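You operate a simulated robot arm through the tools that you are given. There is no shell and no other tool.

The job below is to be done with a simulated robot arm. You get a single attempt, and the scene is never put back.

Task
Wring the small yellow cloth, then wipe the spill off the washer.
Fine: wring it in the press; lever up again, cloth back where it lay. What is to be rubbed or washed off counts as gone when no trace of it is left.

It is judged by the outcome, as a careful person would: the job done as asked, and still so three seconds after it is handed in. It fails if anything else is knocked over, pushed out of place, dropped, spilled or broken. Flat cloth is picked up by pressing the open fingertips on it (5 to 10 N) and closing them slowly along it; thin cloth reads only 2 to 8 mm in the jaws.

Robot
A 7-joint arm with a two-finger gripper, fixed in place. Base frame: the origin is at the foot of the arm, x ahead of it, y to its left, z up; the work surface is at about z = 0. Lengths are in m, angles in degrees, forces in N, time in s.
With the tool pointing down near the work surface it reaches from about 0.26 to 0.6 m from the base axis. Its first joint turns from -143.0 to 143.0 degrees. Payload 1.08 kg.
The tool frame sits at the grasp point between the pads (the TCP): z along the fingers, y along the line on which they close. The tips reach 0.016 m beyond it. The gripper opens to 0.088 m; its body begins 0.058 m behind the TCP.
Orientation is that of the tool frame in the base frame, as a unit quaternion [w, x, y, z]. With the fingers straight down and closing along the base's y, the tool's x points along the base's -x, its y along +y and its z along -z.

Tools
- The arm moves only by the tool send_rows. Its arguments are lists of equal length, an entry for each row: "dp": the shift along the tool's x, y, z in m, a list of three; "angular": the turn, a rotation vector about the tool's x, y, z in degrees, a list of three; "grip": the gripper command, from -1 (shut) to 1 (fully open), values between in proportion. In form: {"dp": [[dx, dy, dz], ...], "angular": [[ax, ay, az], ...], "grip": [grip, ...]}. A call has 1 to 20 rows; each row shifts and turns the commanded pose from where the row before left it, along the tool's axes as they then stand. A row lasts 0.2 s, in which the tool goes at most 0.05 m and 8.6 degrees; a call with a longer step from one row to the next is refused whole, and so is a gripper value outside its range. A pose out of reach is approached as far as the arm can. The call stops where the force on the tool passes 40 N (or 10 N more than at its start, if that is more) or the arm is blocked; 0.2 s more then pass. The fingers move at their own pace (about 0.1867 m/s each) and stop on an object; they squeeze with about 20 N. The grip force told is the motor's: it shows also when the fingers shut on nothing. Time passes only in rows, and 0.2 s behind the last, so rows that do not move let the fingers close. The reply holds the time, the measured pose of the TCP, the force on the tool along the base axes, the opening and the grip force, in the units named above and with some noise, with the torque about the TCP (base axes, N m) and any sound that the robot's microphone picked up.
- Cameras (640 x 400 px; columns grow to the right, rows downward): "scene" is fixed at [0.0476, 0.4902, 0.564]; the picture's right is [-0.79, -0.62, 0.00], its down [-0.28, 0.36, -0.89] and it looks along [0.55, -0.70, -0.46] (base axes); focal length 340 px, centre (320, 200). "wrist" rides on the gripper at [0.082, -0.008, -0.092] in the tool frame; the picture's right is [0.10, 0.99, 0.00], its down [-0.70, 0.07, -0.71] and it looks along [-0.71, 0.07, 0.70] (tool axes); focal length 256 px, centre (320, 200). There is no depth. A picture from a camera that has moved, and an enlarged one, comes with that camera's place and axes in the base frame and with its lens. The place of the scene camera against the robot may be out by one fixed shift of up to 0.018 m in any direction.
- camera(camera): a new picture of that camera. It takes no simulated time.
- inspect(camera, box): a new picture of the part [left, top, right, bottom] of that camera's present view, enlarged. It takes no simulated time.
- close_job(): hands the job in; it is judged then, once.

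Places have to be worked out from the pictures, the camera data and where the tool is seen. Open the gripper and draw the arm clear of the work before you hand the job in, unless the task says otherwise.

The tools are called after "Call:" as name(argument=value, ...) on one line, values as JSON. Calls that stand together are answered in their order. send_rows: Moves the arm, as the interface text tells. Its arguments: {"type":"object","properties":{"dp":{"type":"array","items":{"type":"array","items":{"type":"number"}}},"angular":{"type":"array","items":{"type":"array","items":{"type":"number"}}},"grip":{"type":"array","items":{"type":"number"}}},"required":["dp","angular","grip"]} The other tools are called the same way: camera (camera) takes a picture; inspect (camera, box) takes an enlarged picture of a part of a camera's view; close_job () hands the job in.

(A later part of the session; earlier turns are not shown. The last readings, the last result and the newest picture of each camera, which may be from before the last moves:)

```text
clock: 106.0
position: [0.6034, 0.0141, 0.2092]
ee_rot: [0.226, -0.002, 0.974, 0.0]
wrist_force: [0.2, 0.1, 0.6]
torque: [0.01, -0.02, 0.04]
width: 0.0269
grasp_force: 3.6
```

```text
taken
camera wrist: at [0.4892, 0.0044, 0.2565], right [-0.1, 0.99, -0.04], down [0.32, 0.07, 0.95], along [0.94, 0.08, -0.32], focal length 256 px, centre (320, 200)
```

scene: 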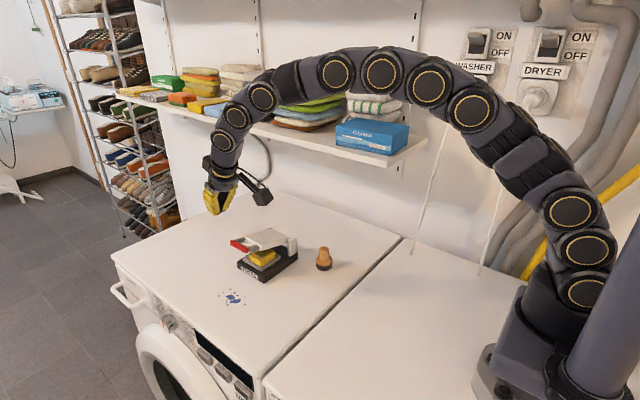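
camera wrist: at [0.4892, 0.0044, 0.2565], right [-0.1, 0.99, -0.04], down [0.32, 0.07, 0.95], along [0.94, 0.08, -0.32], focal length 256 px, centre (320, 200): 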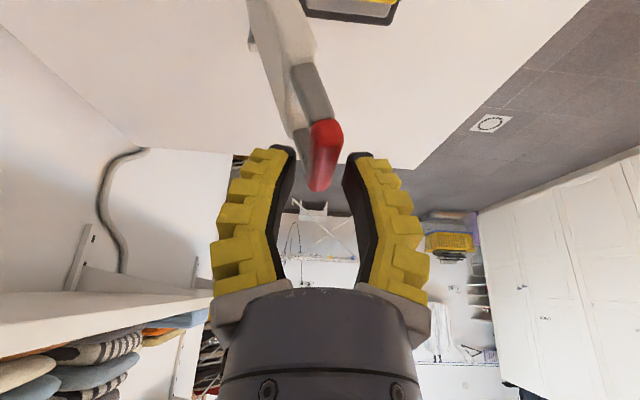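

Bar is inside with a few millimetres of play. I sweep toward -y in small steps, rising slightly along the arc.

Call:
send_rows(dp=[[-0.0005, -0.006, -0.0011], [-0.0005, -0.006, -0.0011], [-0.0005, -0.006, -0.0011], [-0.0005, -0.006, -0.0011], [-0.0005, -0.006, -0.0011], [0, 0, 0]], angular=[[0, 0, 0], [0, 0, 0], [0, 0, 0], [0, 0, 0], [0, 0, 0], [0, 0, 0]], grip=[-0.5, -0.5, -0.5, -0.5, -0.5, -0.5])

Call:
send_rows(dp=[[0, -0.006, 0], [0, -0.006, 0], [0, -0.006, 0], [0, 0, 0]], angular=[[0, 0, 0], [0, 0, 0], [0, 0, 0], [0, 0, 0]], grip=[-0.5, -0.5, -0.5, -0.5])

Call:
camera(camera="wrist")

Call:
inspect(camera="scene", box=[215, 175, 345, 315])

```text
clock: 107.3
position: [0.6044, -0.0167, 0.2167]
ee_rot: [0.227, -0.001, 0.974, 0.0]
wrist_force: [-0.2, 0.8, 0.7]
torque: [-0.03, 0.02, -0.02]
width: 0.0275
grasp_force: 4.5
```

```text
clock: 108.3
position: [0.6039, -0.0349, 0.2175]
ee_rot: [0.227, -0.001, 0.974, 0.0]
wrist_force: [0.4, 0.6, 1.6]
torque: [0.04, 0.0, 0.03]
width: 0.0276
grasp_force: 4.6
```

```text
taken
camera wrist: at [0.4899, -0.0432, 0.2649], right [-0.1, 0.99, -0.05], down [0.32, 0.07, 0.95], along [0.94, 0.08, -0.32], focal length 256 px, centre (320, 200)
```

wrist: 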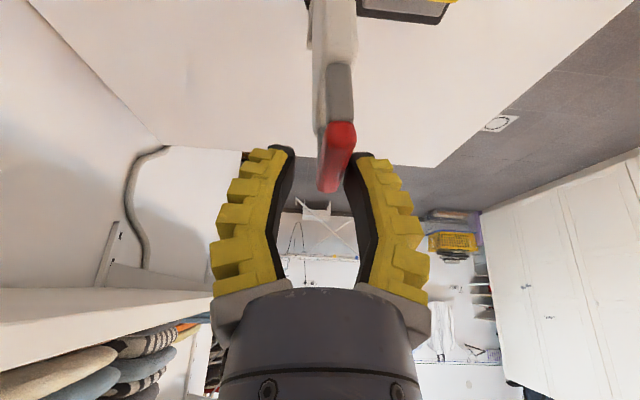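

```text
2.86 times, centred on (280, 245) of scene
camera zoom: at [0.0476, 0.4902, 0.564], right [-0.79, -0.62, 0.0], down [-0.28, 0.36, -0.89], along [0.55, -0.7, -0.46], focal length 973 px, centre (434, 71)
```

zoom: 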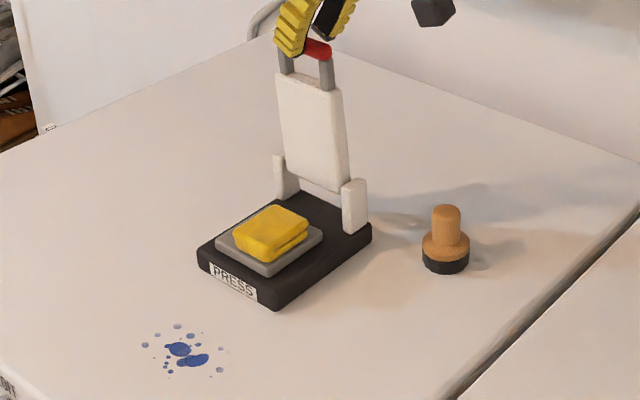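

The lever is nearly upright again with tiny forces. I push the last couple of centimetres to its original lean, checking for the stop.

Call:
send_rows(dp=[[0, -0.005, 0], [0, -0.005, 0], [0, -0.005, 0], [0, 0, 0]], angular=[[0, 0, 0], [0, 0, 0], [0, 0, 0], [0, 0, 0]], grip=[-0.5, -0.5, -0.5, -0.5])

Call:
send_rows(dp=[[0, -0.003, 0], [0, -0.003, 0], [0, 0, 0]], angular=[[0, 0, 0], [0, 0, 0], [0, 0, 0]], grip=[-0.5, -0.5, -0.5])

Call:
inspect(camera="scene", box=[215, 175, 345, 315])

```text
clock: 109.3
position: [0.6037, -0.05, 0.2165]
ee_rot: [0.226, -0.002, 0.974, 0.0]
wrist_force: [-0.5, 0.9, -0.1]
torque: [-0.01, -0.01, -0.01]
width: 0.0276
grasp_force: 4.1
```

```text
clock: 110.2
position: [0.6043, -0.055, 0.2158]
ee_rot: [0.226, -0.001, 0.974, 0.001]
wrist_force: [-1.3, 2.4, 0.5]
torque: [0.01, -0.02, 0.0]
width: 0.0282
grasp_force: 5.2
```

```text
2.86 times, centred on (280, 245) of scene
camera zoom: at [0.0476, 0.4902, 0.564], right [-0.79, -0.62, 0.0], down [-0.28, 0.36, -0.89], along [0.55, -0.7, -0.46], focal length 973 px, centre (434, 71)
```

zoom: 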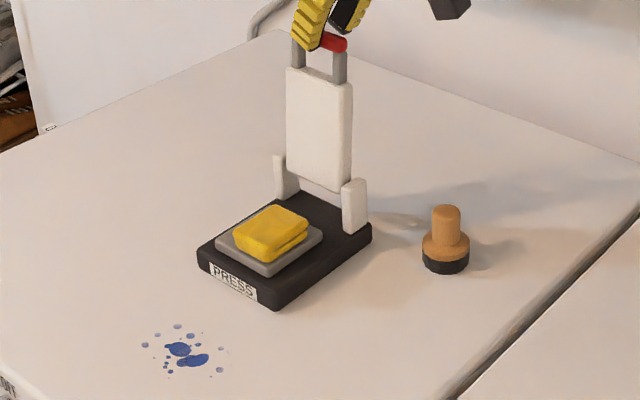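

The lever is back exactly as at the start (2 N contact at its stop). I relieve the contact, open the fingers and withdraw upward along the tool axis.

Call:
send_rows(dp=[[0, 0.003, 0], [0, 0.004, 0], [0, 0, 0], [0, 0, -0.01], [0, 0, -0.02], [0, 0, -0.025], [0, 0, -0.025], [0, 0, 0]], angular=[[0, 0, 0], [0, 0, 0], [0, 0, 0], [0, 0, 0], [0, 0, 0], [0, 0, 0], [0, 0, 0], [0, 0, 0]], grip=[-0.3, 0.0, 0.1, 0.1, 0.1, 0.1, 0.1, 0.1])

Call:
camera(camera="wrist")

Call:
inspect(camera="scene", box=[215, 175, 345, 315])

```text
clock: 112.0
position: [0.5695, -0.049, 0.2895]
ee_rot: [0.227, -0.002, 0.974, 0.001]
wrist_force: [-0.6, -0.1, 0.4]
torque: [0.02, -0.01, -0.03]
width: 0.0528
grasp_force: 3.0
```

```text
taken
camera wrist: at [0.4551, -0.0573, 0.336], right [-0.1, 0.99, -0.05], down [0.32, 0.07, 0.95], along [0.94, 0.08, -0.32], focal length 256 px, centre (320, 200)
```

wrist: 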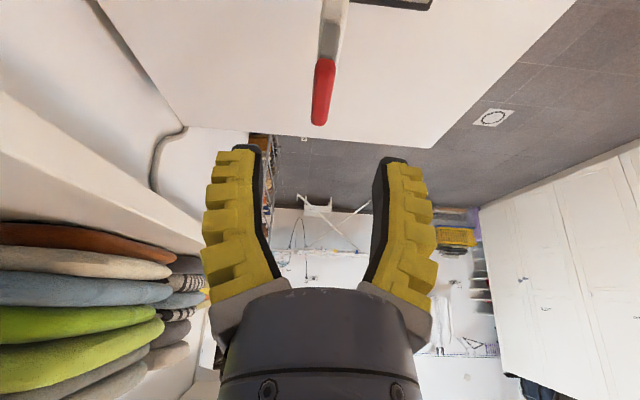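

```text
2.86 times, centred on (280, 245) of scene
camera zoom: at [0.0476, 0.4902, 0.564], right [-0.79, -0.62, 0.0], down [-0.28, 0.36, -0.89], along [0.55, -0.7, -0.46], focal length 973 px, centre (434, 71)
```

zoom: 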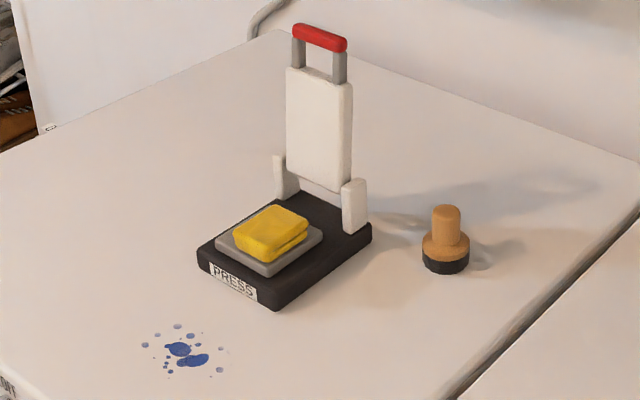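

The lever stands as before and the wrung cloth (no dark patch now) lies on the pad. Next I move aside and set the hand for re-gripping the cloth along x, tilted 15° (hand leaning to +y) so that I can later reach the far drops with the cloth flat.

Call:
send_rows(dp=[[0.0161, 0.0298, 0.001], [0.0161, 0.0298, 0.001], [0.0161, 0.0298, 0.001], [0.0161, 0.0298, 0.001], [0.0161, 0.0298, 0.001], [0, 0, 0], [0, 0, 0], [0, 0, 0]], angular=[[0, 0, 0], [0, 0, 0], [0, 0, 0], [0, 0, 0], [0, 0, 0], [0, 5.6, 0], [0, 5.6, 0], [0, 0, 0]], grip=[0.1, 0.1, 0.1, 0.3, 0.3, 0.3, 0.3, 0.3])

Call:
send_rows(dp=[[0, 0, 0], [0, 0, 0], [0, 0, 0], [0, 0, 0], [0, 0, 0], [0, 0, 0], [0, 0, 0], [0, 0, 0], [0, 0, 0], [0, 0, 0], [0, 0, 0], [0, 0, 0]], angular=[[2.12, 0, 7.9], [2.12, 0, 7.9], [2.12, 0, 7.9], [2.12, 0, 7.9], [2.12, 0, 7.9], [2.12, 0, 7.9], [2.12, 0, 7.9], [2.12, 0, 7.9], [2.12, 0, 7.9], [2.12, 0, 7.9], [2.12, 0, 7.9], [0, 0, 0]], grip=[0.3, 0.3, 0.3, 0.3, 0.3, 0.3, 0.3, 0.3, 0.3, 0.3, 0.3, 0.3])

Call:
camera(camera="wrist")

Call:
camera(camera="scene")

```text
clock: 113.8
position: [0.4969, 0.1, 0.2491]
ee_rot: [0.129, -0.002, 0.992, 0.0]
wrist_force: [-0.5, -0.3, -0.5]
torque: [-0.01, -0.01, 0.02]
width: 0.0611
grasp_force: 3.4
```

```text
clock: 116.3
position: [0.4978, 0.0991, 0.249]
ee_rot: [0.092, 0.701, 0.701, -0.093]
wrist_force: [0.1, -0.9, -0.2]
torque: [0.01, -0.02, -0.01]
width: 0.0614
grasp_force: 2.7
```

```text
taken
camera wrist: at [0.4891, 0.2031, 0.3173], right [0.99, 0.1, -0.03], down [0.07, -0.49, 0.87], along [0.07, -0.86, -0.5], focal length 256 px, centre (320, 200)
```

wrist: 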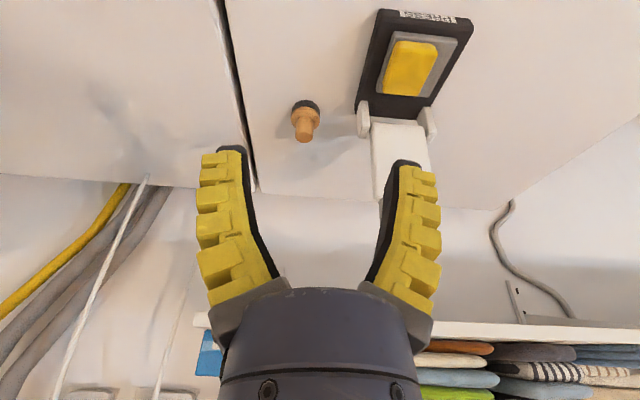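

```text
taken
```

scene: 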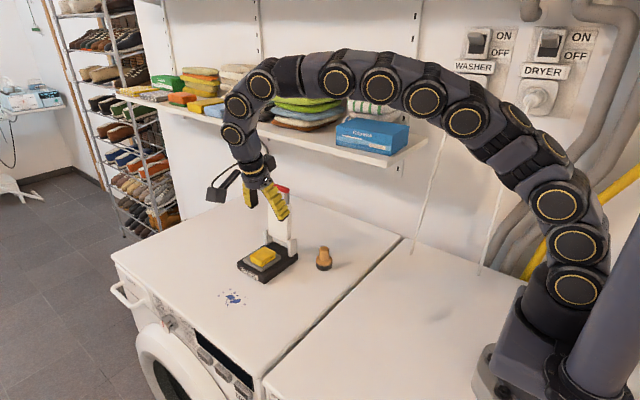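

Orientation as planned. I zoom in on the cloth to get its current position on the pad.

Call:
inspect(camera="wrist", box=[340, 0, 490, 110])

Call:
inspect(camera="scene", box=[230, 225, 310, 290])

```text
3.64 times, centred on (415, 55) of wrist
camera zoom: at [0.4891, 0.2031, 0.3173], right [0.99, 0.1, -0.03], down [0.07, -0.49, 0.87], along [0.07, -0.86, -0.5], focal length 931 px, centre (-26, 727)
```

zoom: 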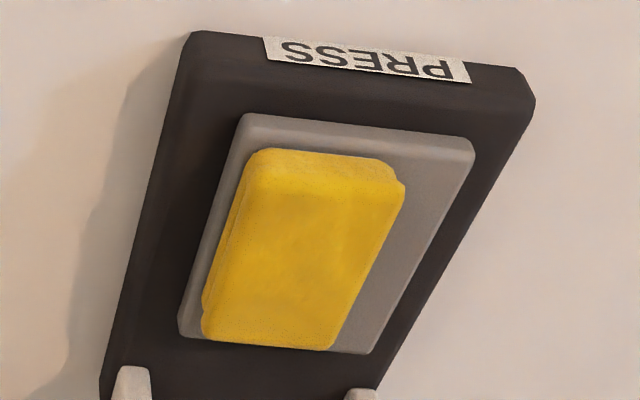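

```text
6.15 times, centred on (270, 258) of scene
camera zoom: at [0.0476, 0.4902, 0.564], right [-0.79, -0.62, 0.0], down [-0.28, 0.36, -0.89], along [0.55, -0.7, -0.46], focal length 2095 px, centre (628, -154)
```

zoom: 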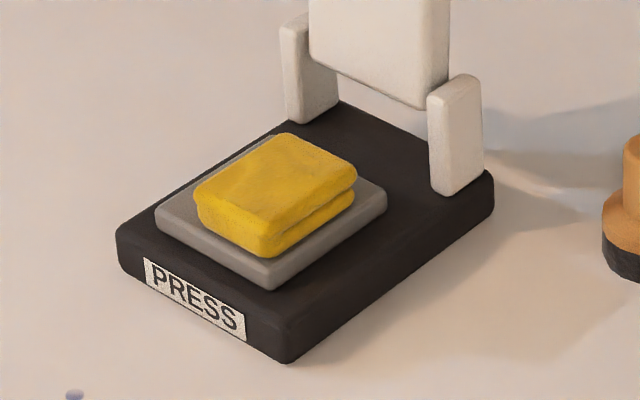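

The cloth sits at about (0.597, 0.036) on the pad, lying straight. I move to a point 8 cm short of it along the tilted tool axis.

Call:
send_rows(dp=[[-0.0022, 0.0198, 0.0242], [-0.0022, 0.0198, 0.0242], [-0.0022, 0.0198, 0.0242], [-0.0022, 0.0198, 0.0242], [-0.0022, 0.0198, 0.0242], [0, 0, 0]], angular=[[0, 0, 0], [0, 0, 0], [0, 0, 0], [0, 0, 0], [0, 0, 0], [0, 0, 0]], grip=[0.3, 0.3, 0.3, 0.3, 0.3, 0.3])

Call:
camera(camera="wrist")

Call:
inspect(camera="scene", box=[200, 160, 330, 290])

```text
clock: 117.8
position: [0.5927, 0.0577, 0.1336]
ee_rot: [0.092, 0.699, 0.703, -0.093]
wrist_force: [0.2, -0.1, -0.2]
torque: [-0.01, 0.0, 0.02]
width: 0.0613
grasp_force: 2.9
out of reach, approached as far as the arm can: row 5
```

```text
taken
camera wrist: at [0.584, 0.1616, 0.2026], right [0.99, 0.1, -0.03], down [0.08, -0.49, 0.87], along [0.08, -0.86, -0.5], focal length 256 px, centre (320, 200)
```

wrist: 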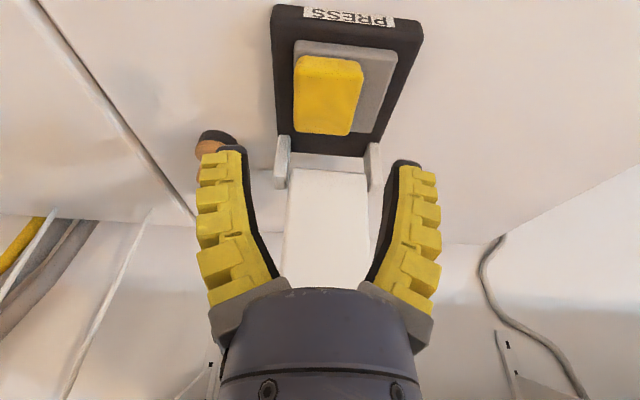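

```text
3.08 times, centred on (265, 225) of scene
camera zoom: at [0.0476, 0.4902, 0.564], right [-0.79, -0.62, 0.0], down [-0.28, 0.36, -0.89], along [0.55, -0.7, -0.46], focal length 1048 px, centre (489, 123)
```

zoom: 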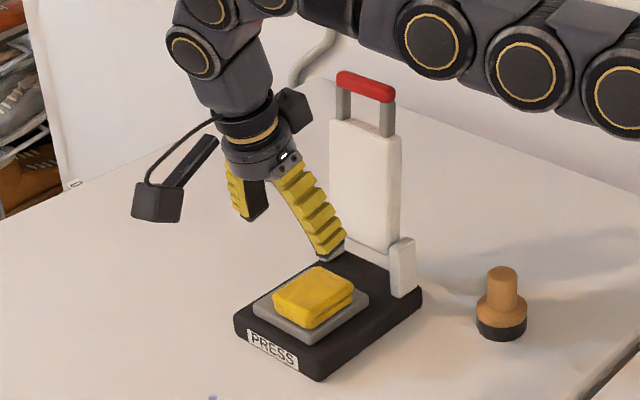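

The x reach is limited to about 0.593 here, 4 mm short of the cloth's centre, which the closing fingers can take up. I descend along the tool axis toward the cloth.

Call:
send_rows(dp=[[0, 0, 0.02], [0, 0, 0.02], [0, 0, 0.02], [0, 0, 0.01], [0, 0, 0]], angular=[[0, 0, 0], [0, 0, 0], [0, 0, 0], [0, 0, 0], [0, 0, 0]], grip=[0.3, 0.3, 0.3, 0.3, 0.3])

Call:
camera(camera="wrist")

Call:
inspect(camera="scene", box=[220, 190, 320, 290])

```text
clock: 119.0
position: [0.5936, 0.0394, 0.0664]
ee_rot: [0.093, 0.699, 0.703, -0.092]
wrist_force: [0.4, 0.1, -0.1]
torque: [-0.01, -0.06, -0.01]
width: 0.0613
grasp_force: 2.7
```

```text
taken
camera wrist: at [0.5847, 0.143, 0.1346], right [0.99, 0.1, -0.03], down [0.08, -0.49, 0.87], along [0.08, -0.86, -0.5], focal length 256 px, centre (320, 200)
```

wrist: 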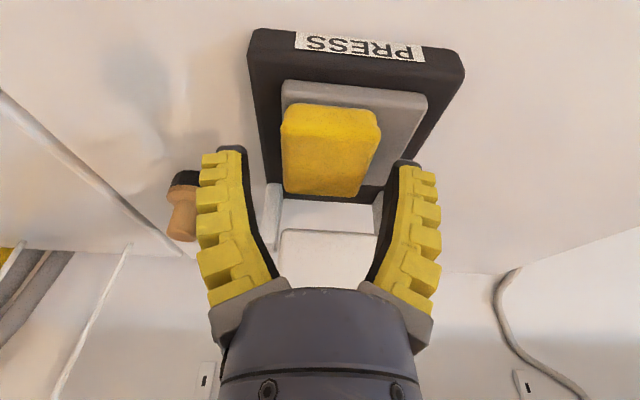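

```text
4.00 times, centred on (270, 240) of scene
camera zoom: at [0.0476, 0.4902, 0.564], right [-0.79, -0.62, 0.0], down [-0.28, 0.36, -0.89], along [0.55, -0.7, -0.46], focal length 1362 px, centre (520, 40)
```

zoom: 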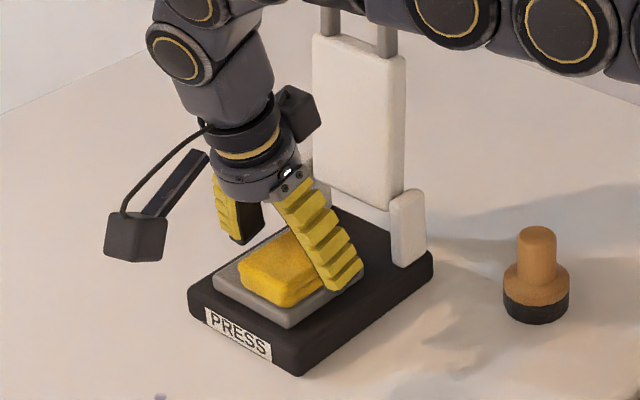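

Alignment with the cloth is good. I go 9 mm further in and then close slowly.

Call:
send_rows(dp=[[0, 0, 0.005], [0, 0, 0.004], [0, 0, 0], [0, 0, 0], [0, 0, 0], [0, 0, 0], [0, 0, 0], [0, 0, 0], [0, 0, 0], [0, 0, 0], [0, 0, 0]], angular=[[0, 0, 0], [0, 0, 0], [0, 0, 0], [0, 0, 0], [0, 0, 0], [0, 0, 0], [0, 0, 0], [0, 0, 0], [0, 0, 0], [0, 0, 0], [0, 0, 0]], grip=[0.3, 0.3, 0.2, 0.1, 0.0, -0.1, -0.3, -0.6, -1, -1, -1])

Call:
camera(camera="wrist")

Call:
inspect(camera="scene", box=[220, 190, 320, 290])

```text
clock: 121.3
position: [0.5932, 0.0377, 0.0574]
ee_rot: [0.092, 0.699, 0.703, -0.091]
wrist_force: [-1.1, 1.8, 7.1]
torque: [-0.02, 0.0, 0.01]
width: 0.04
grasp_force: 19.9
```

```text
taken
camera wrist: at [0.5844, 0.141, 0.1268], right [0.99, 0.1, -0.03], down [0.07, -0.49, 0.87], along [0.08, -0.86, -0.5], focal length 256 px, centre (320, 200)
```

wrist: 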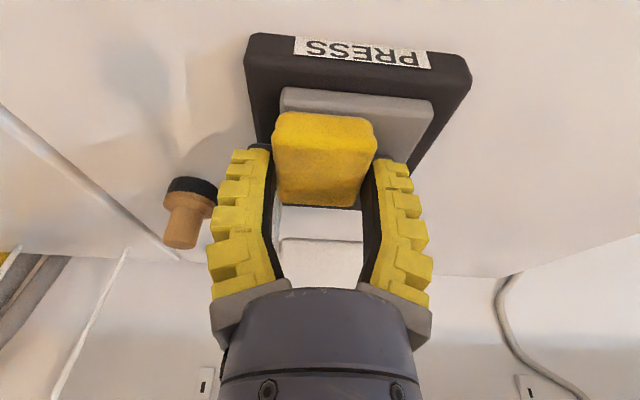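

```text
4.00 times, centred on (270, 240) of scene
camera zoom: at [0.0476, 0.4902, 0.564], right [-0.79, -0.62, 0.0], down [-0.28, 0.36, -0.89], along [0.55, -0.7, -0.46], focal length 1362 px, centre (520, 40)
```

zoom: 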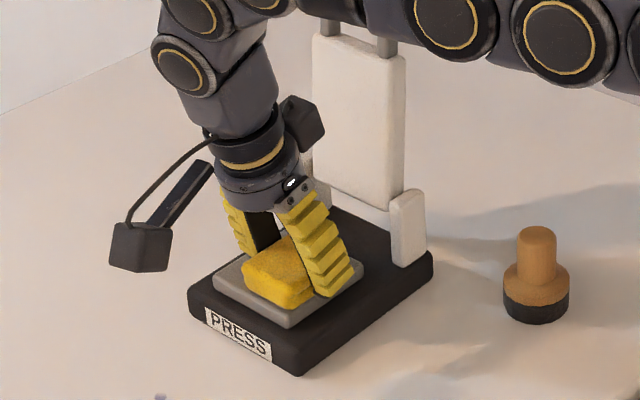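

Gripped at 0.040 as in the successful pick. I lift in 1 mm steps first.

Call:
send_rows(dp=[[-0.0003, 0, -0.001], [0, 0, 0], [-0.0003, 0, -0.001], [0, 0, 0], [-0.0003, 0, -0.001], [-0.0003, 0, -0.001], [-0.0005, 0, -0.0019], [-0.0005, 0, -0.0019], [-0.0005, 0, -0.0019], [0, 0, 0]], angular=[[0, 0, 0], [0, 0, 0], [0, 0, 0], [0, 0, 0], [0, 0, 0], [0, 0, 0], [0, 0, 0], [0, 0, 0], [0, 0, 0], [0, 0, 0]], grip=[-1, -1, -1, -1, -1, -1, -1, -1, -1, -1])

Call:
camera(camera="wrist")

Call:
inspect(camera="scene", box=[220, 190, 320, 290])

```text
clock: 123.5
position: [0.5932, 0.0374, 0.0694]
ee_rot: [0.091, 0.699, 0.703, -0.092]
wrist_force: [-0.2, 0.3, 0.3]
torque: [-0.02, -0.02, 0.0]
width: 0.0384
grasp_force: 19.7
```

```text
taken
camera wrist: at [0.5842, 0.1408, 0.1369], right [0.99, 0.1, -0.03], down [0.08, -0.49, 0.87], along [0.08, -0.86, -0.5], focal length 256 px, centre (320, 200)
```

wrist: 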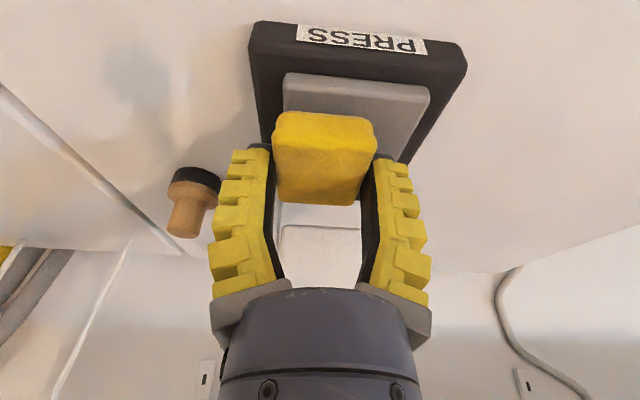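

```text
4.00 times, centred on (270, 240) of scene
camera zoom: at [0.0476, 0.4902, 0.564], right [-0.79, -0.62, 0.0], down [-0.28, 0.36, -0.89], along [0.55, -0.7, -0.46], focal length 1362 px, centre (520, 40)
```

zoom: 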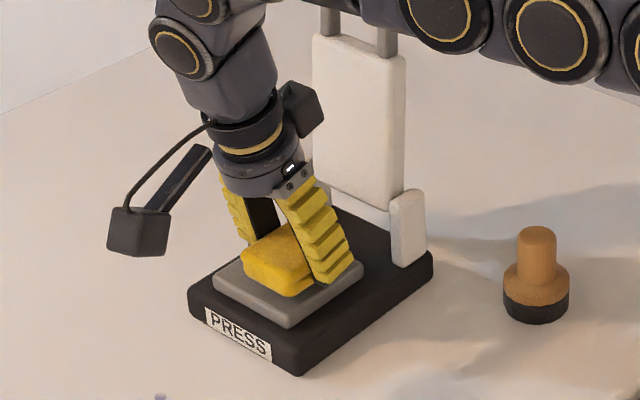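

The cloth is up off the pad and held firmly. I lift it higher gently and then move toward +y over the spill area.

Call:
send_rows(dp=[[-0.0008, 0, -0.0029], [-0.001, 0, -0.0039], [-0.0013, 0, -0.0048], [-0.0013, 0, -0.0048], [-0.0013, 0, -0.0048], [-0.001, 0, -0.0039], [-0.0008, 0, -0.0029], [0.0019, 0, -0.0005], [0.0039, -0.001, -0.001], [0.0058, -0.002, -0.0016], [0.0077, -0.003, -0.0021], [0.0087, -0.003, -0.0023], [0.0097, -0.004, -0.0026], [0.0097, -0.004, -0.0026], [0.0097, -0.004, -0.0026], [0.0097, -0.004, -0.0026], [0.0097, -0.003, -0.0026], [0.0077, -0.002, -0.0021], [0.0048, -0.001, -0.0013], [0, 0, 0]], angular=[[0, 0, 0], [0, 0, 0], [0, 0, 0], [0, 0, 0], [0, 0, 0], [0, 0, 0], [0, 0, 0], [0, 0, 0], [0, 0, 0], [0, 0, 0], [0, 0, 0], [0, 0, 0], [0, 0, 0], [0, 0, 0], [0, 0, 0], [0, 0, 0], [0, 0, 0], [0, 0, 0], [0, 0, 0], [0, 0, 0]], grip=[-1, -1, -1, -1, -1, -1, -1, -1, -1, -1, -1, -1, -1, -1, -1, -1, -1, -1, -1, -1])

Call:
camera(camera="wrist")

Call:
inspect(camera="scene", box=[180, 170, 330, 320])

```text
clock: 127.8
position: [0.5612, 0.1297, 0.0974]
ee_rot: [0.093, 0.699, 0.703, -0.092]
wrist_force: [-0.2, 0.6, -1.1]
torque: [-0.05, 0.0, -0.01]
width: 0.0385
grasp_force: 20.0
```

```text
taken
camera wrist: at [0.5526, 0.2332, 0.1655], right [0.99, 0.1, -0.03], down [0.08, -0.49, 0.87], along [0.08, -0.86, -0.5], focal length 256 px, centre (320, 200)
```

wrist: 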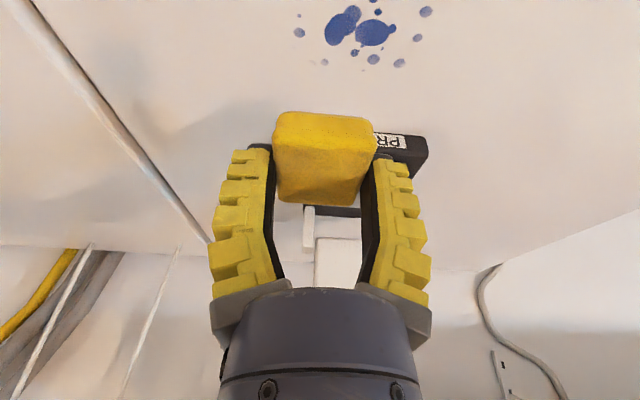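

```text
2.67 times, centred on (255, 245) of scene
camera zoom: at [0.0476, 0.4902, 0.564], right [-0.79, -0.62, 0.0], down [-0.28, 0.36, -0.89], along [0.55, -0.7, -0.46], focal length 908 px, centre (493, 80)
```

zoom: 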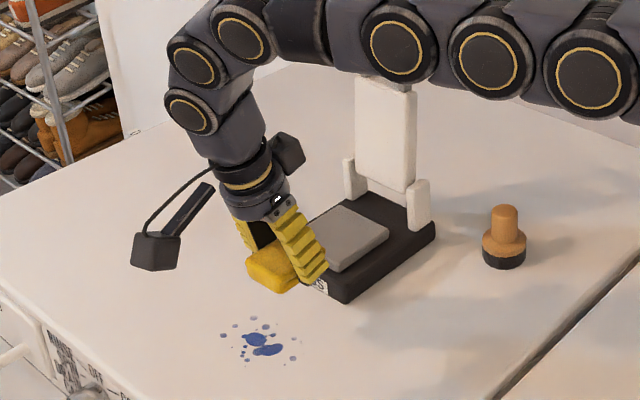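

Now I yaw the hand by about 105° (slowly) so that the 15° tilt points radially outward and the cloth's long side runs radially.

Call:
send_rows(dp=[[0, 0, 0], [0, 0, 0], [0, 0, 0], [0, 0, 0], [0, 0, 0], [0, 0, 0], [0, 0, 0], [0, 0, 0], [0, 0, 0], [0, 0, 0], [0, 0, 0], [0, 0, 0], [0, 0, 0], [0, 0, 0], [0, 0, 0], [0, 0, 0], [0, 0, 0], [0, 0, 0], [0, 0, 0], [0, 0, 0]], angular=[[-0.8, 0, -3.0], [-1.3, 0, -4.9], [-1.43, 0, -5.3], [-1.43, 0, -5.3], [-1.43, 0, -5.3], [-1.43, 0, -5.3], [-1.43, 0, -5.3], [-1.43, 0, -5.3], [-1.43, 0, -5.3], [-1.43, 0, -5.3], [-1.43, 0, -5.3], [-1.43, 0, -5.3], [-1.43, 0, -5.3], [-1.43, 0, -5.3], [-1.43, 0, -5.3], [-1.43, 0, -5.3], [-1.43, 0, -5.3], [-1.43, 0, -5.3], [-1.3, 0, -4.9], [-0.8, 0, -3.0]], grip=[-1, -1, -1, -1, -1, -1, -1, -1, -1, -1, -1, -1, -1, -1, -1, -1, -1, -1, -1, -1])

Call:
camera(camera="wrist")

Call:
inspect(camera="scene", box=[180, 170, 330, 320])

```text
clock: 131.9
position: [0.5611, 0.13, 0.0975]
ee_rot: [0.129, -0.126, 0.983, 0.018]
wrist_force: [-0.3, -0.1, -1.1]
torque: [0.0, 0.0, 0.03]
width: 0.0388
grasp_force: 20.2
```

```text
taken
camera wrist: at [0.4644, 0.0958, 0.1657], right [-0.34, 0.94, -0.03], down [0.46, 0.19, 0.87], along [0.82, 0.29, -0.5], focal length 256 px, centre (320, 200)
```

wrist: 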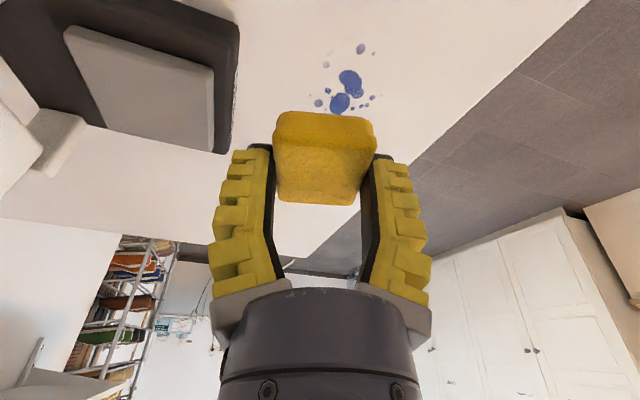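

```text
2.67 times, centred on (255, 245) of scene
camera zoom: at [0.0476, 0.4902, 0.564], right [-0.79, -0.62, 0.0], down [-0.28, 0.36, -0.89], along [0.55, -0.7, -0.46], focal length 908 px, centre (493, 80)
```

zoom: 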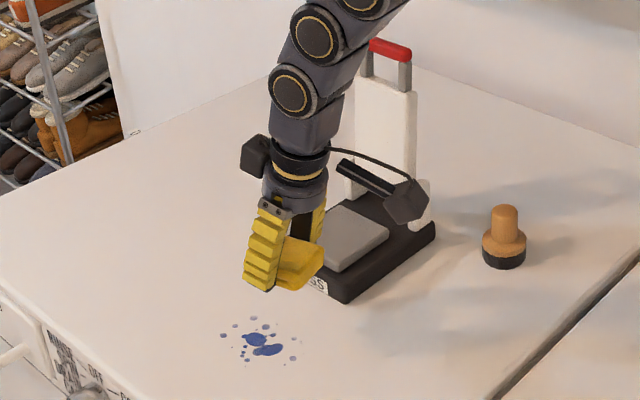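

The hand is turned as planned: cloth long side radial, tilt outward. I lower gently at the inner -v end of the spill (u ≈ 0.576 m radially), expecting contact near z = 0.022.

Call:
send_rows(dp=[[0.0008, 0, 0.0029], [0.0013, 0, 0.0048], [0.0015, 0, 0.0058], [0.0015, 0, 0.0058], [0.0015, 0, 0.0058], [0.0015, 0, 0.0058], [0.0015, 0, 0.0058], [0.0015, 0, 0.0058], [0.0015, 0, 0.0058], [0.0015, 0, 0.0058], [0.0013, 0, 0.0048], [0.0008, 0, 0.0029], [0.0005, 0, 0.0019], [0, 0, 0]], angular=[[0, 0, 0], [0, 0, 0], [0, 0, 0], [0, 0, 0], [0, 0, 0], [0, 0, 0], [0, 0, 0], [0, 0, 0], [0, 0, 0], [0, 0, 0], [0, 0, 0], [0, 0, 0], [0, 0, 0], [0, 0, 0]], grip=[-1, -1, -1, -1, -1, -1, -1, -1, -1, -1, -1, -1, -1, -1])

Call:
camera(camera="wrist")

Call:
inspect(camera="scene", box=[190, 210, 310, 320])

```text
clock: 134.9
position: [0.5635, 0.1291, 0.0305]
ee_rot: [0.129, -0.126, 0.984, 0.018]
wrist_force: [0.4, -0.1, -0.2]
torque: [0.0, -0.01, -0.03]
width: 0.0386
grasp_force: 19.7
```

```text
taken
camera wrist: at [0.4648, 0.0964, 0.0996], right [-0.34, 0.94, -0.03], down [0.46, 0.19, 0.87], along [0.82, 0.29, -0.5], focal length 256 px, centre (320, 200)
```

wrist: 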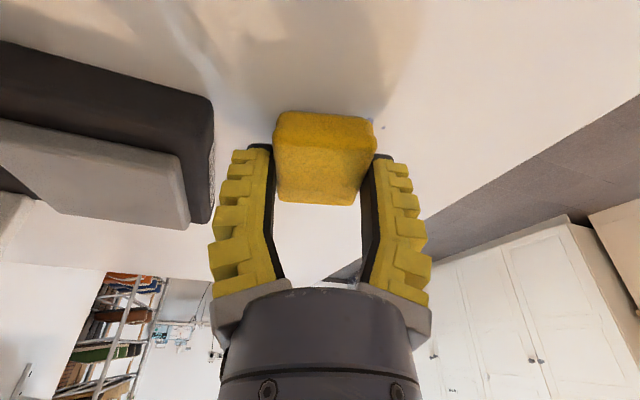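

```text
3.64 times, centred on (250, 265) of scene
camera zoom: at [0.0476, 0.4902, 0.564], right [-0.79, -0.62, 0.0], down [-0.28, 0.36, -0.89], along [0.55, -0.7, -0.46], focal length 1238 px, centre (574, -36)
```

zoom: 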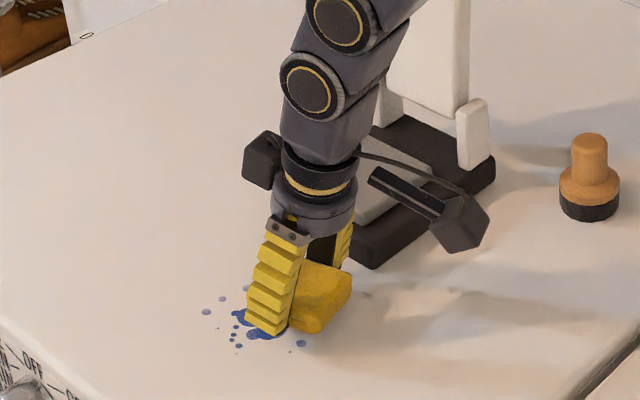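

The press base stays about 1 cm clear of the fingers. I lower the last few millimetres until the cloth touches.

Call:
send_rows(dp=[[0.0005, 0, 0.0019], [0.0005, 0, 0.0019], [0.0004, 0, 0.0014], [0, 0, 0]], angular=[[0, 0, 0], [0, 0, 0], [0, 0, 0], [0, 0, 0]], grip=[-1, -1, -1, -1])

Call:
send_rows(dp=[[0.0004, 0, 0.0014], [0.0003, 0, 0.001], [0, 0, 0]], angular=[[0, 0, 0], [0, 0, 0], [0, 0, 0]], grip=[-1, -1, -1])

```text
clock: 135.9
position: [0.5614, 0.1293, 0.0265]
ee_rot: [0.13, -0.125, 0.984, 0.017]
wrist_force: [0.0, -0.3, -0.4]
torque: [-0.03, 0.0, -0.03]
width: 0.0389
grasp_force: 20.2
```

```text
clock: 136.8
position: [0.5628, 0.1304, 0.0241]
ee_rot: [0.129, -0.125, 0.984, 0.017]
wrist_force: [0.1, -0.2, -0.3]
torque: [0.01, 0.01, 0.0]
width: 0.0386
grasp_force: 19.3
```

No contact yet at z = 0.024. I continue down by half-millimetres.

Call:
send_rows(dp=[[0.0003, 0, 0.001], [0.0003, 0, 0.001], [0, 0, 0]], angular=[[0, 0, 0], [0, 0, 0], [0, 0, 0]], grip=[-1, -1, -1])

Call:
send_rows(dp=[[0.0003, 0, 0.001], [0, 0, 0]], angular=[[0, 0, 0], [0, 0, 0]], grip=[-1, -1])

```text
clock: 137.6
position: [0.5626, 0.1307, 0.0227]
ee_rot: [0.131, -0.124, 0.983, 0.017]
wrist_force: [-0.9, 0.6, 8.5]
torque: [-0.03, 0.08, 0.0]
width: 0.04
grasp_force: 19.9
```

```text
clock: 138.2
position: [0.5622, 0.1313, 0.0216]
ee_rot: [0.132, -0.124, 0.983, 0.017]
wrist_force: [-2.0, 0.3, 18.0]
torque: [-0.03, 0.06, 0.0]
width: 0.0425
grasp_force: 20.1
```

Contact: about 18 N, a bit firm. I ease up 1 mm and make the first slow outward stroke.

Call:
send_rows(dp=[[-0.0003, 0, -0.001], [0, 0, 0], [-0.0029, 0, 0.0008], [-0.0048, 0, 0.0013], [-0.0048, 0, 0.0013], [-0.0048, 0, 0.0013], [-0.0048, 0, 0.0013], [0, 0, 0]], angular=[[0, 0, 0], [0, 0, 0], [0, 0, 0], [0, 0, 0], [0, 0, 0], [0, 0, 0], [0, 0, 0], [0, 0, 0]], grip=[-1, -1, -1, -1, -1, -1, -1, -1])

Call:
camera(camera="wrist")

Call:
inspect(camera="scene", box=[190, 210, 310, 320])

```text
clock: 139.9
position: [0.5846, 0.1363, 0.0213]
ee_rot: [0.13, -0.124, 0.984, 0.017]
wrist_force: [-5.9, -1.3, 13.1]
torque: [-0.04, 0.09, -0.01]
width: 0.0415
grasp_force: 20.1
```

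```text
taken
camera wrist: at [0.4869, 0.1029, 0.0893], right [-0.34, 0.94, -0.03], down [0.46, 0.19, 0.87], along [0.82, 0.29, -0.5], focal length 256 px, centre (320, 200)
```

wrist: 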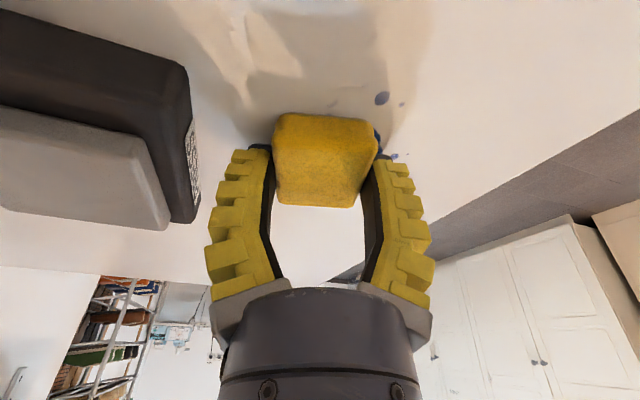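

```text
3.64 times, centred on (250, 265) of scene
camera zoom: at [0.0476, 0.4902, 0.564], right [-0.79, -0.62, 0.0], down [-0.28, 0.36, -0.89], along [0.55, -0.7, -0.46], focal length 1238 px, centre (574, -36)
```

zoom: 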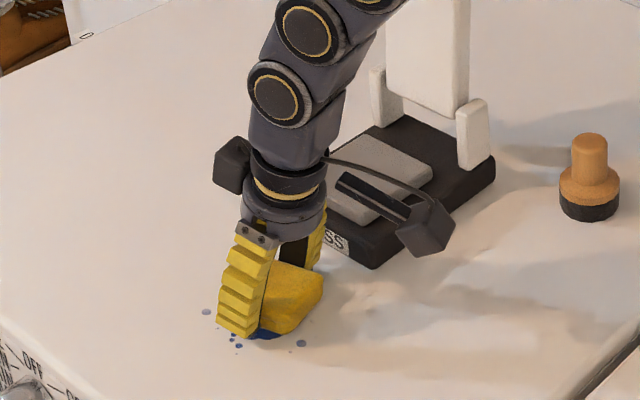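

The wipe stroke works (13 N normal, 6 N drag). I ease by half a millimetre and continue outward.

Call:
send_rows(dp=[[-0.0001, 0, -0.0005], [-0.0048, 0, 0.0013], [-0.0048, 0, 0.0013], [-0.0048, 0, 0.0013], [-0.0048, 0, 0.0013], [-0.0048, 0, 0.0013], [-0.0048, 0, 0.0013], [0, 0, 0]], angular=[[0, 0, 0], [0, 0, 0], [0, 0, 0], [0, 0, 0], [0, 0, 0], [0, 0, 0], [0, 0, 0], [0, 0, 0]], grip=[-1, -1, -1, -1, -1, -1, -1, -1])

Call:
inspect(camera="wrist", box=[220, 20, 480, 220])

Call:
inspect(camera="scene", box=[190, 210, 310, 320])

```text
clock: 141.8
position: [0.6129, 0.1429, 0.0214]
ee_rot: [0.129, -0.124, 0.984, 0.017]
wrist_force: [-0.3, 0.4, 1.6]
torque: [0.02, 0.01, 0.03]
width: 0.0398
grasp_force: 19.6
```

```text
2.00 times, centred on (350, 120) of wrist
camera zoom: at [0.5158, 0.1095, 0.09], right [-0.34, 0.94, -0.03], down [0.46, 0.19, 0.87], along [0.82, 0.29, -0.5], focal length 512 px, centre (260, 360)
```

zoom: 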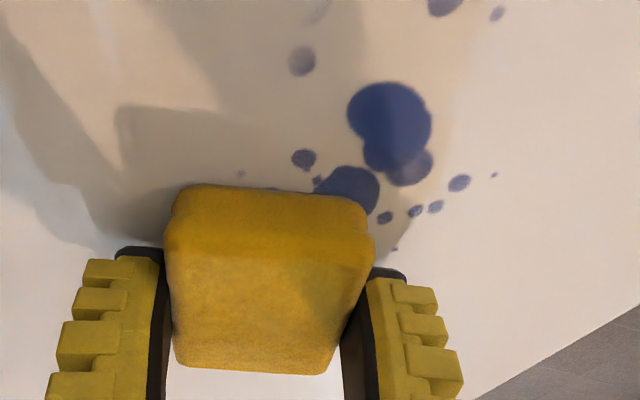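

```text
3.64 times, centred on (250, 265) of scene
camera zoom: at [0.0476, 0.4902, 0.564], right [-0.79, -0.62, 0.0], down [-0.28, 0.36, -0.89], along [0.55, -0.7, -0.46], focal length 1238 px, centre (574, -36)
```

zoom: 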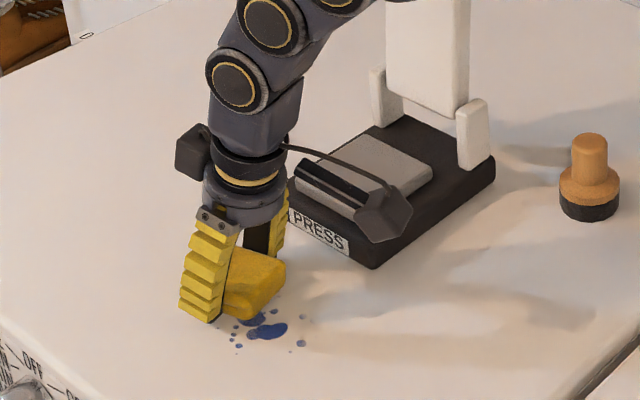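

The drops fade where the cloth passes but are not gone, so several passes with enough pressure are needed. I press down 1 mm and stroke back inward, then check the force.

Call:
send_rows(dp=[[0.0003, 0, 0.001], [0, 0, 0], [0.0058, 0, -0.0015], [0.0077, 0, -0.0021], [0.0077, 0, -0.0021], [0.0077, 0, -0.0021], [0.0077, 0, -0.0021], [0.0077, 0, -0.0021], [0.0039, 0, -0.001], [0, 0, 0]], angular=[[0, 0, 0], [0, 0, 0], [0, 0, 0], [0, 0, 0], [0, 0, 0], [0, 0, 0], [0, 0, 0], [0, 0, 0], [0, 0, 0], [0, 0, 0]], grip=[-1, -1, -1, -1, -1, -1, -1, -1, -1, -1])

Call:
inspect(camera="scene", box=[190, 210, 310, 320])

```text
clock: 143.9
position: [0.5648, 0.1301, 0.0216]
ee_rot: [0.131, -0.125, 0.983, 0.018]
wrist_force: [4.2, 1.3, 13.1]
torque: [0.01, -0.02, 0.0]
width: 0.0409
grasp_force: 19.9
```

```text
3.64 times, centred on (250, 265) of scene
camera zoom: at [0.0476, 0.4902, 0.564], right [-0.79, -0.62, 0.0], down [-0.28, 0.36, -0.89], along [0.55, -0.7, -0.46], focal length 1238 px, centre (574, -36)
```

zoom: 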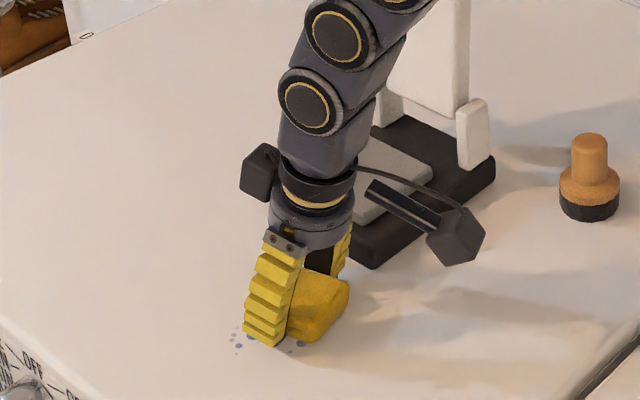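

Much of the swept area is already clean. I shift +18 mm sideways and stroke outward over the main blobs.

Call:
send_rows(dp=[[0, 0.006, 0], [0, 0.006, 0], [0, 0.006, 0], [-0.0058, 0, 0.0015], [-0.0077, 0, 0.0021], [-0.0077, 0, 0.0021], [-0.0077, 0, 0.0021], [-0.0077, 0, 0.0021], [-0.0077, 0, 0.0021], [-0.0077, 0, 0.0021], [0, 0, 0]], angular=[[0, 0, 0], [0, 0, 0], [0, 0, 0], [0, 0, 0], [0, 0, 0], [0, 0, 0], [0, 0, 0], [0, 0, 0], [0, 0, 0], [0, 0, 0], [0, 0, 0]], grip=[-1, -1, -1, -1, -1, -1, -1, -1, -1, -1, -1])

Call:
inspect(camera="wrist", box=[220, 20, 480, 220])

Call:
inspect(camera="scene", box=[190, 210, 310, 320])

```text
clock: 146.3
position: [0.613, 0.1616, 0.0207]
ee_rot: [0.129, -0.125, 0.983, 0.018]
wrist_force: [-2.8, 0.5, 6.5]
torque: [-0.01, 0.0, 0.01]
width: 0.0405
grasp_force: 19.8
```

```text
2.00 times, centred on (350, 120) of wrist
camera zoom: at [0.5156, 0.1275, 0.0892], right [-0.34, 0.94, -0.03], down [0.46, 0.19, 0.87], along [0.82, 0.29, -0.5], focal length 512 px, centre (260, 360)
```

zoom: 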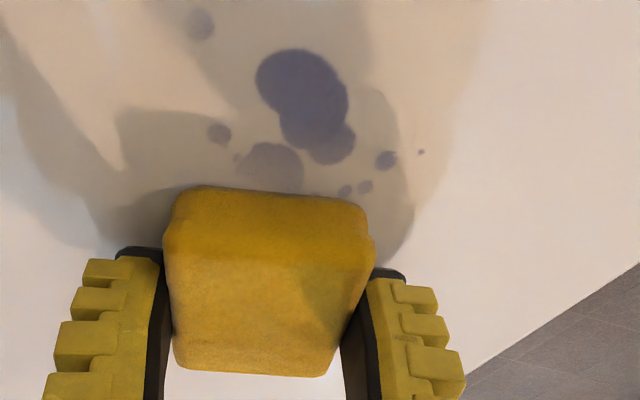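

```text
3.64 times, centred on (250, 265) of scene
camera zoom: at [0.0476, 0.4902, 0.564], right [-0.79, -0.62, 0.0], down [-0.28, 0.36, -0.89], along [0.55, -0.7, -0.46], focal length 1238 px, centre (574, -36)
```

zoom: 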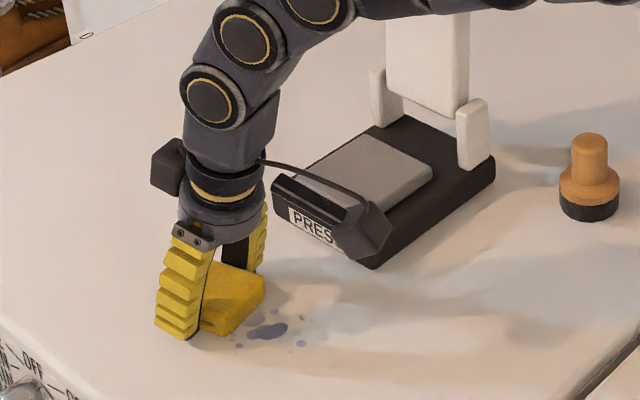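

The stains fade evenly with each pass. I add slight pressure and do an inward stroke, shift 12 mm sideways, then an outward stroke.

Call:
send_rows(dp=[[0.0001, 0, 0.0005], [0.0058, 0, -0.0015], [0.0077, 0, -0.0021], [0.0077, 0, -0.0021], [0.0077, 0, -0.0021], [0.0077, 0, -0.0021], [0.0077, 0, -0.0021], [0.0067, 0, -0.0018], [0, 0.006, 0], [0, 0.006, 0], [-0.0058, 0, 0.0015], [-0.0077, 0, 0.0021], [-0.0077, 0, 0.0021], [-0.0077, 0, 0.0021], [-0.0077, 0, 0.0021], [-0.0077, 0, 0.0021], [-0.0067, 0, 0.0018], [0, 0, 0]], angular=[[0, 0, 0], [0, 0, 0], [0, 0, 0], [0, 0, 0], [0, 0, 0], [0, 0, 0], [0, 0, 0], [0, 0, 0], [0, 0, 0], [0, 0, 0], [0, 0, 0], [0, 0, 0], [0, 0, 0], [0, 0, 0], [0, 0, 0], [0, 0, 0], [0, 0, 0], [0, 0, 0]], grip=[-1, -1, -1, -1, -1, -1, -1, -1, -1, -1, -1, -1, -1, -1, -1, -1, -1, -1])

Call:
inspect(camera="wrist", box=[220, 20, 480, 220])

Call:
inspect(camera="scene", box=[190, 210, 310, 320])

```text
clock: 150.2
position: [0.6091, 0.1729, 0.0213]
ee_rot: [0.129, -0.125, 0.984, 0.017]
wrist_force: [-1.3, -1.0, 4.4]
torque: [-0.03, 0.02, 0.0]
width: 0.0407
grasp_force: 19.6
```

```text
2.00 times, centred on (350, 120) of wrist
camera zoom: at [0.5118, 0.1397, 0.0889], right [-0.34, 0.94, -0.03], down [0.46, 0.19, 0.87], along [0.82, 0.29, -0.5], focal length 512 px, centre (260, 360)
```

zoom: 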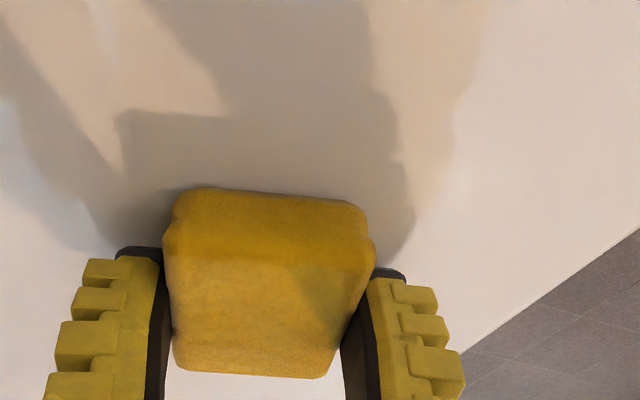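

```text
3.64 times, centred on (250, 265) of scene
camera zoom: at [0.0476, 0.4902, 0.564], right [-0.79, -0.62, 0.0], down [-0.28, 0.36, -0.89], along [0.55, -0.7, -0.46], focal length 1238 px, centre (574, -36)
```

zoom: 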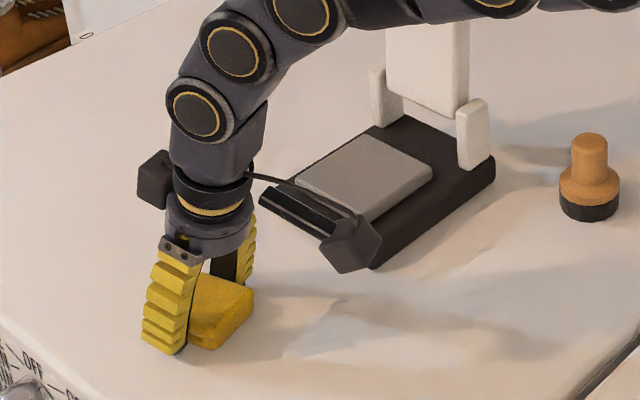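

Almost everything visible is clean. I do another inward/outward pass further to the +v side to be thorough, then lift to look.

Call:
send_rows(dp=[[0.0001, 0, 0.0005], [0.0058, 0, -0.0015], [0.0077, 0, -0.0021], [0.0077, 0, -0.0021], [0.0077, 0, -0.0021], [0.0077, 0, -0.0021], [0.0077, 0, -0.0021], [0.0067, 0, -0.0018], [0, 0.005, 0], [0, 0.005, 0], [-0.0058, 0, 0.0015], [-0.0077, 0, 0.0021], [-0.0077, 0, 0.0021], [-0.0077, 0, 0.0021], [-0.0077, 0, 0.0021], [-0.0077, 0, 0.0021], [-0.0067, 0, 0.0018], [0, 0, 0]], angular=[[0, 0, 0], [0, 0, 0], [0, 0, 0], [0, 0, 0], [0, 0, 0], [0, 0, 0], [0, 0, 0], [0, 0, 0], [0, 0, 0], [0, 0, 0], [0, 0, 0], [0, 0, 0], [0, 0, 0], [0, 0, 0], [0, 0, 0], [0, 0, 0], [0, 0, 0], [0, 0, 0]], grip=[-1, -1, -1, -1, -1, -1, -1, -1, -1, -1, -1, -1, -1, -1, -1, -1, -1, -1])

Call:
send_rows(dp=[[-0.0004, 0, -0.0014], [-0.0005, 0, -0.0019], [-0.0008, 0, -0.0029], [-0.001, 0, -0.0039], [-0.0013, 0, -0.0048], [-0.0013, 0, -0.0048], [-0.0013, 0, -0.0048], [-0.0008, 0, -0.0029], [0, 0, 0]], angular=[[0, 0, 0], [0, 0, 0], [0, 0, 0], [0, 0, 0], [0, 0, 0], [0, 0, 0], [0, 0, 0], [0, 0, 0], [0, 0, 0]], grip=[-1, -1, -1, -1, -1, -1, -1, -1, -1])

Call:
camera(camera="wrist")

Call:
inspect(camera="scene", box=[190, 210, 310, 320])

```text
clock: 153.9
position: [0.6078, 0.1824, 0.0195]
ee_rot: [0.13, -0.124, 0.983, 0.017]
wrist_force: [-3.3, -1.6, 8.6]
torque: [-0.02, 0.04, -0.03]
width: 0.0412
grasp_force: 20.0
```

```text
clock: 155.9
position: [0.6065, 0.1834, 0.0491]
ee_rot: [0.129, -0.126, 0.984, 0.018]
wrist_force: [-0.5, -1.8, 0.3]
torque: [-0.04, -0.04, 0.03]
width: 0.0399
grasp_force: 20.7
```

```text
taken
camera wrist: at [0.5096, 0.1497, 0.1171], right [-0.34, 0.94, -0.03], down [0.46, 0.19, 0.87], along [0.82, 0.29, -0.5], focal length 256 px, centre (320, 200)
```

wrist: 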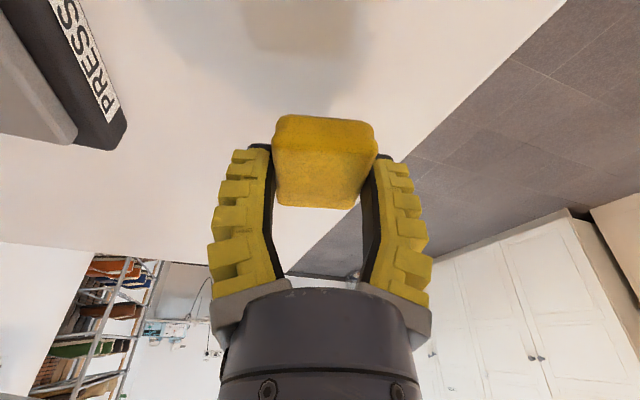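

```text
3.64 times, centred on (250, 265) of scene
camera zoom: at [0.0476, 0.4902, 0.564], right [-0.79, -0.62, 0.0], down [-0.28, 0.36, -0.89], along [0.55, -0.7, -0.46], focal length 1238 px, centre (574, -36)
```

zoom: 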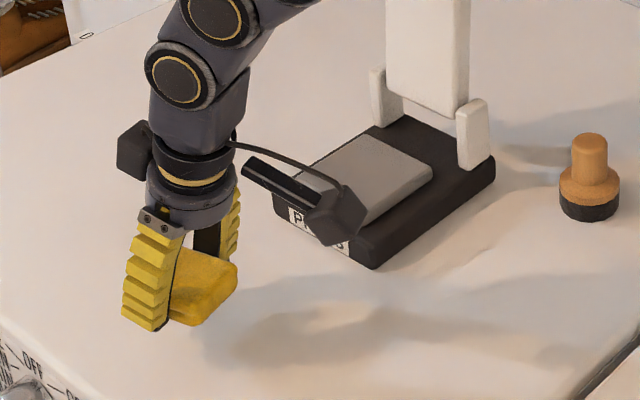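

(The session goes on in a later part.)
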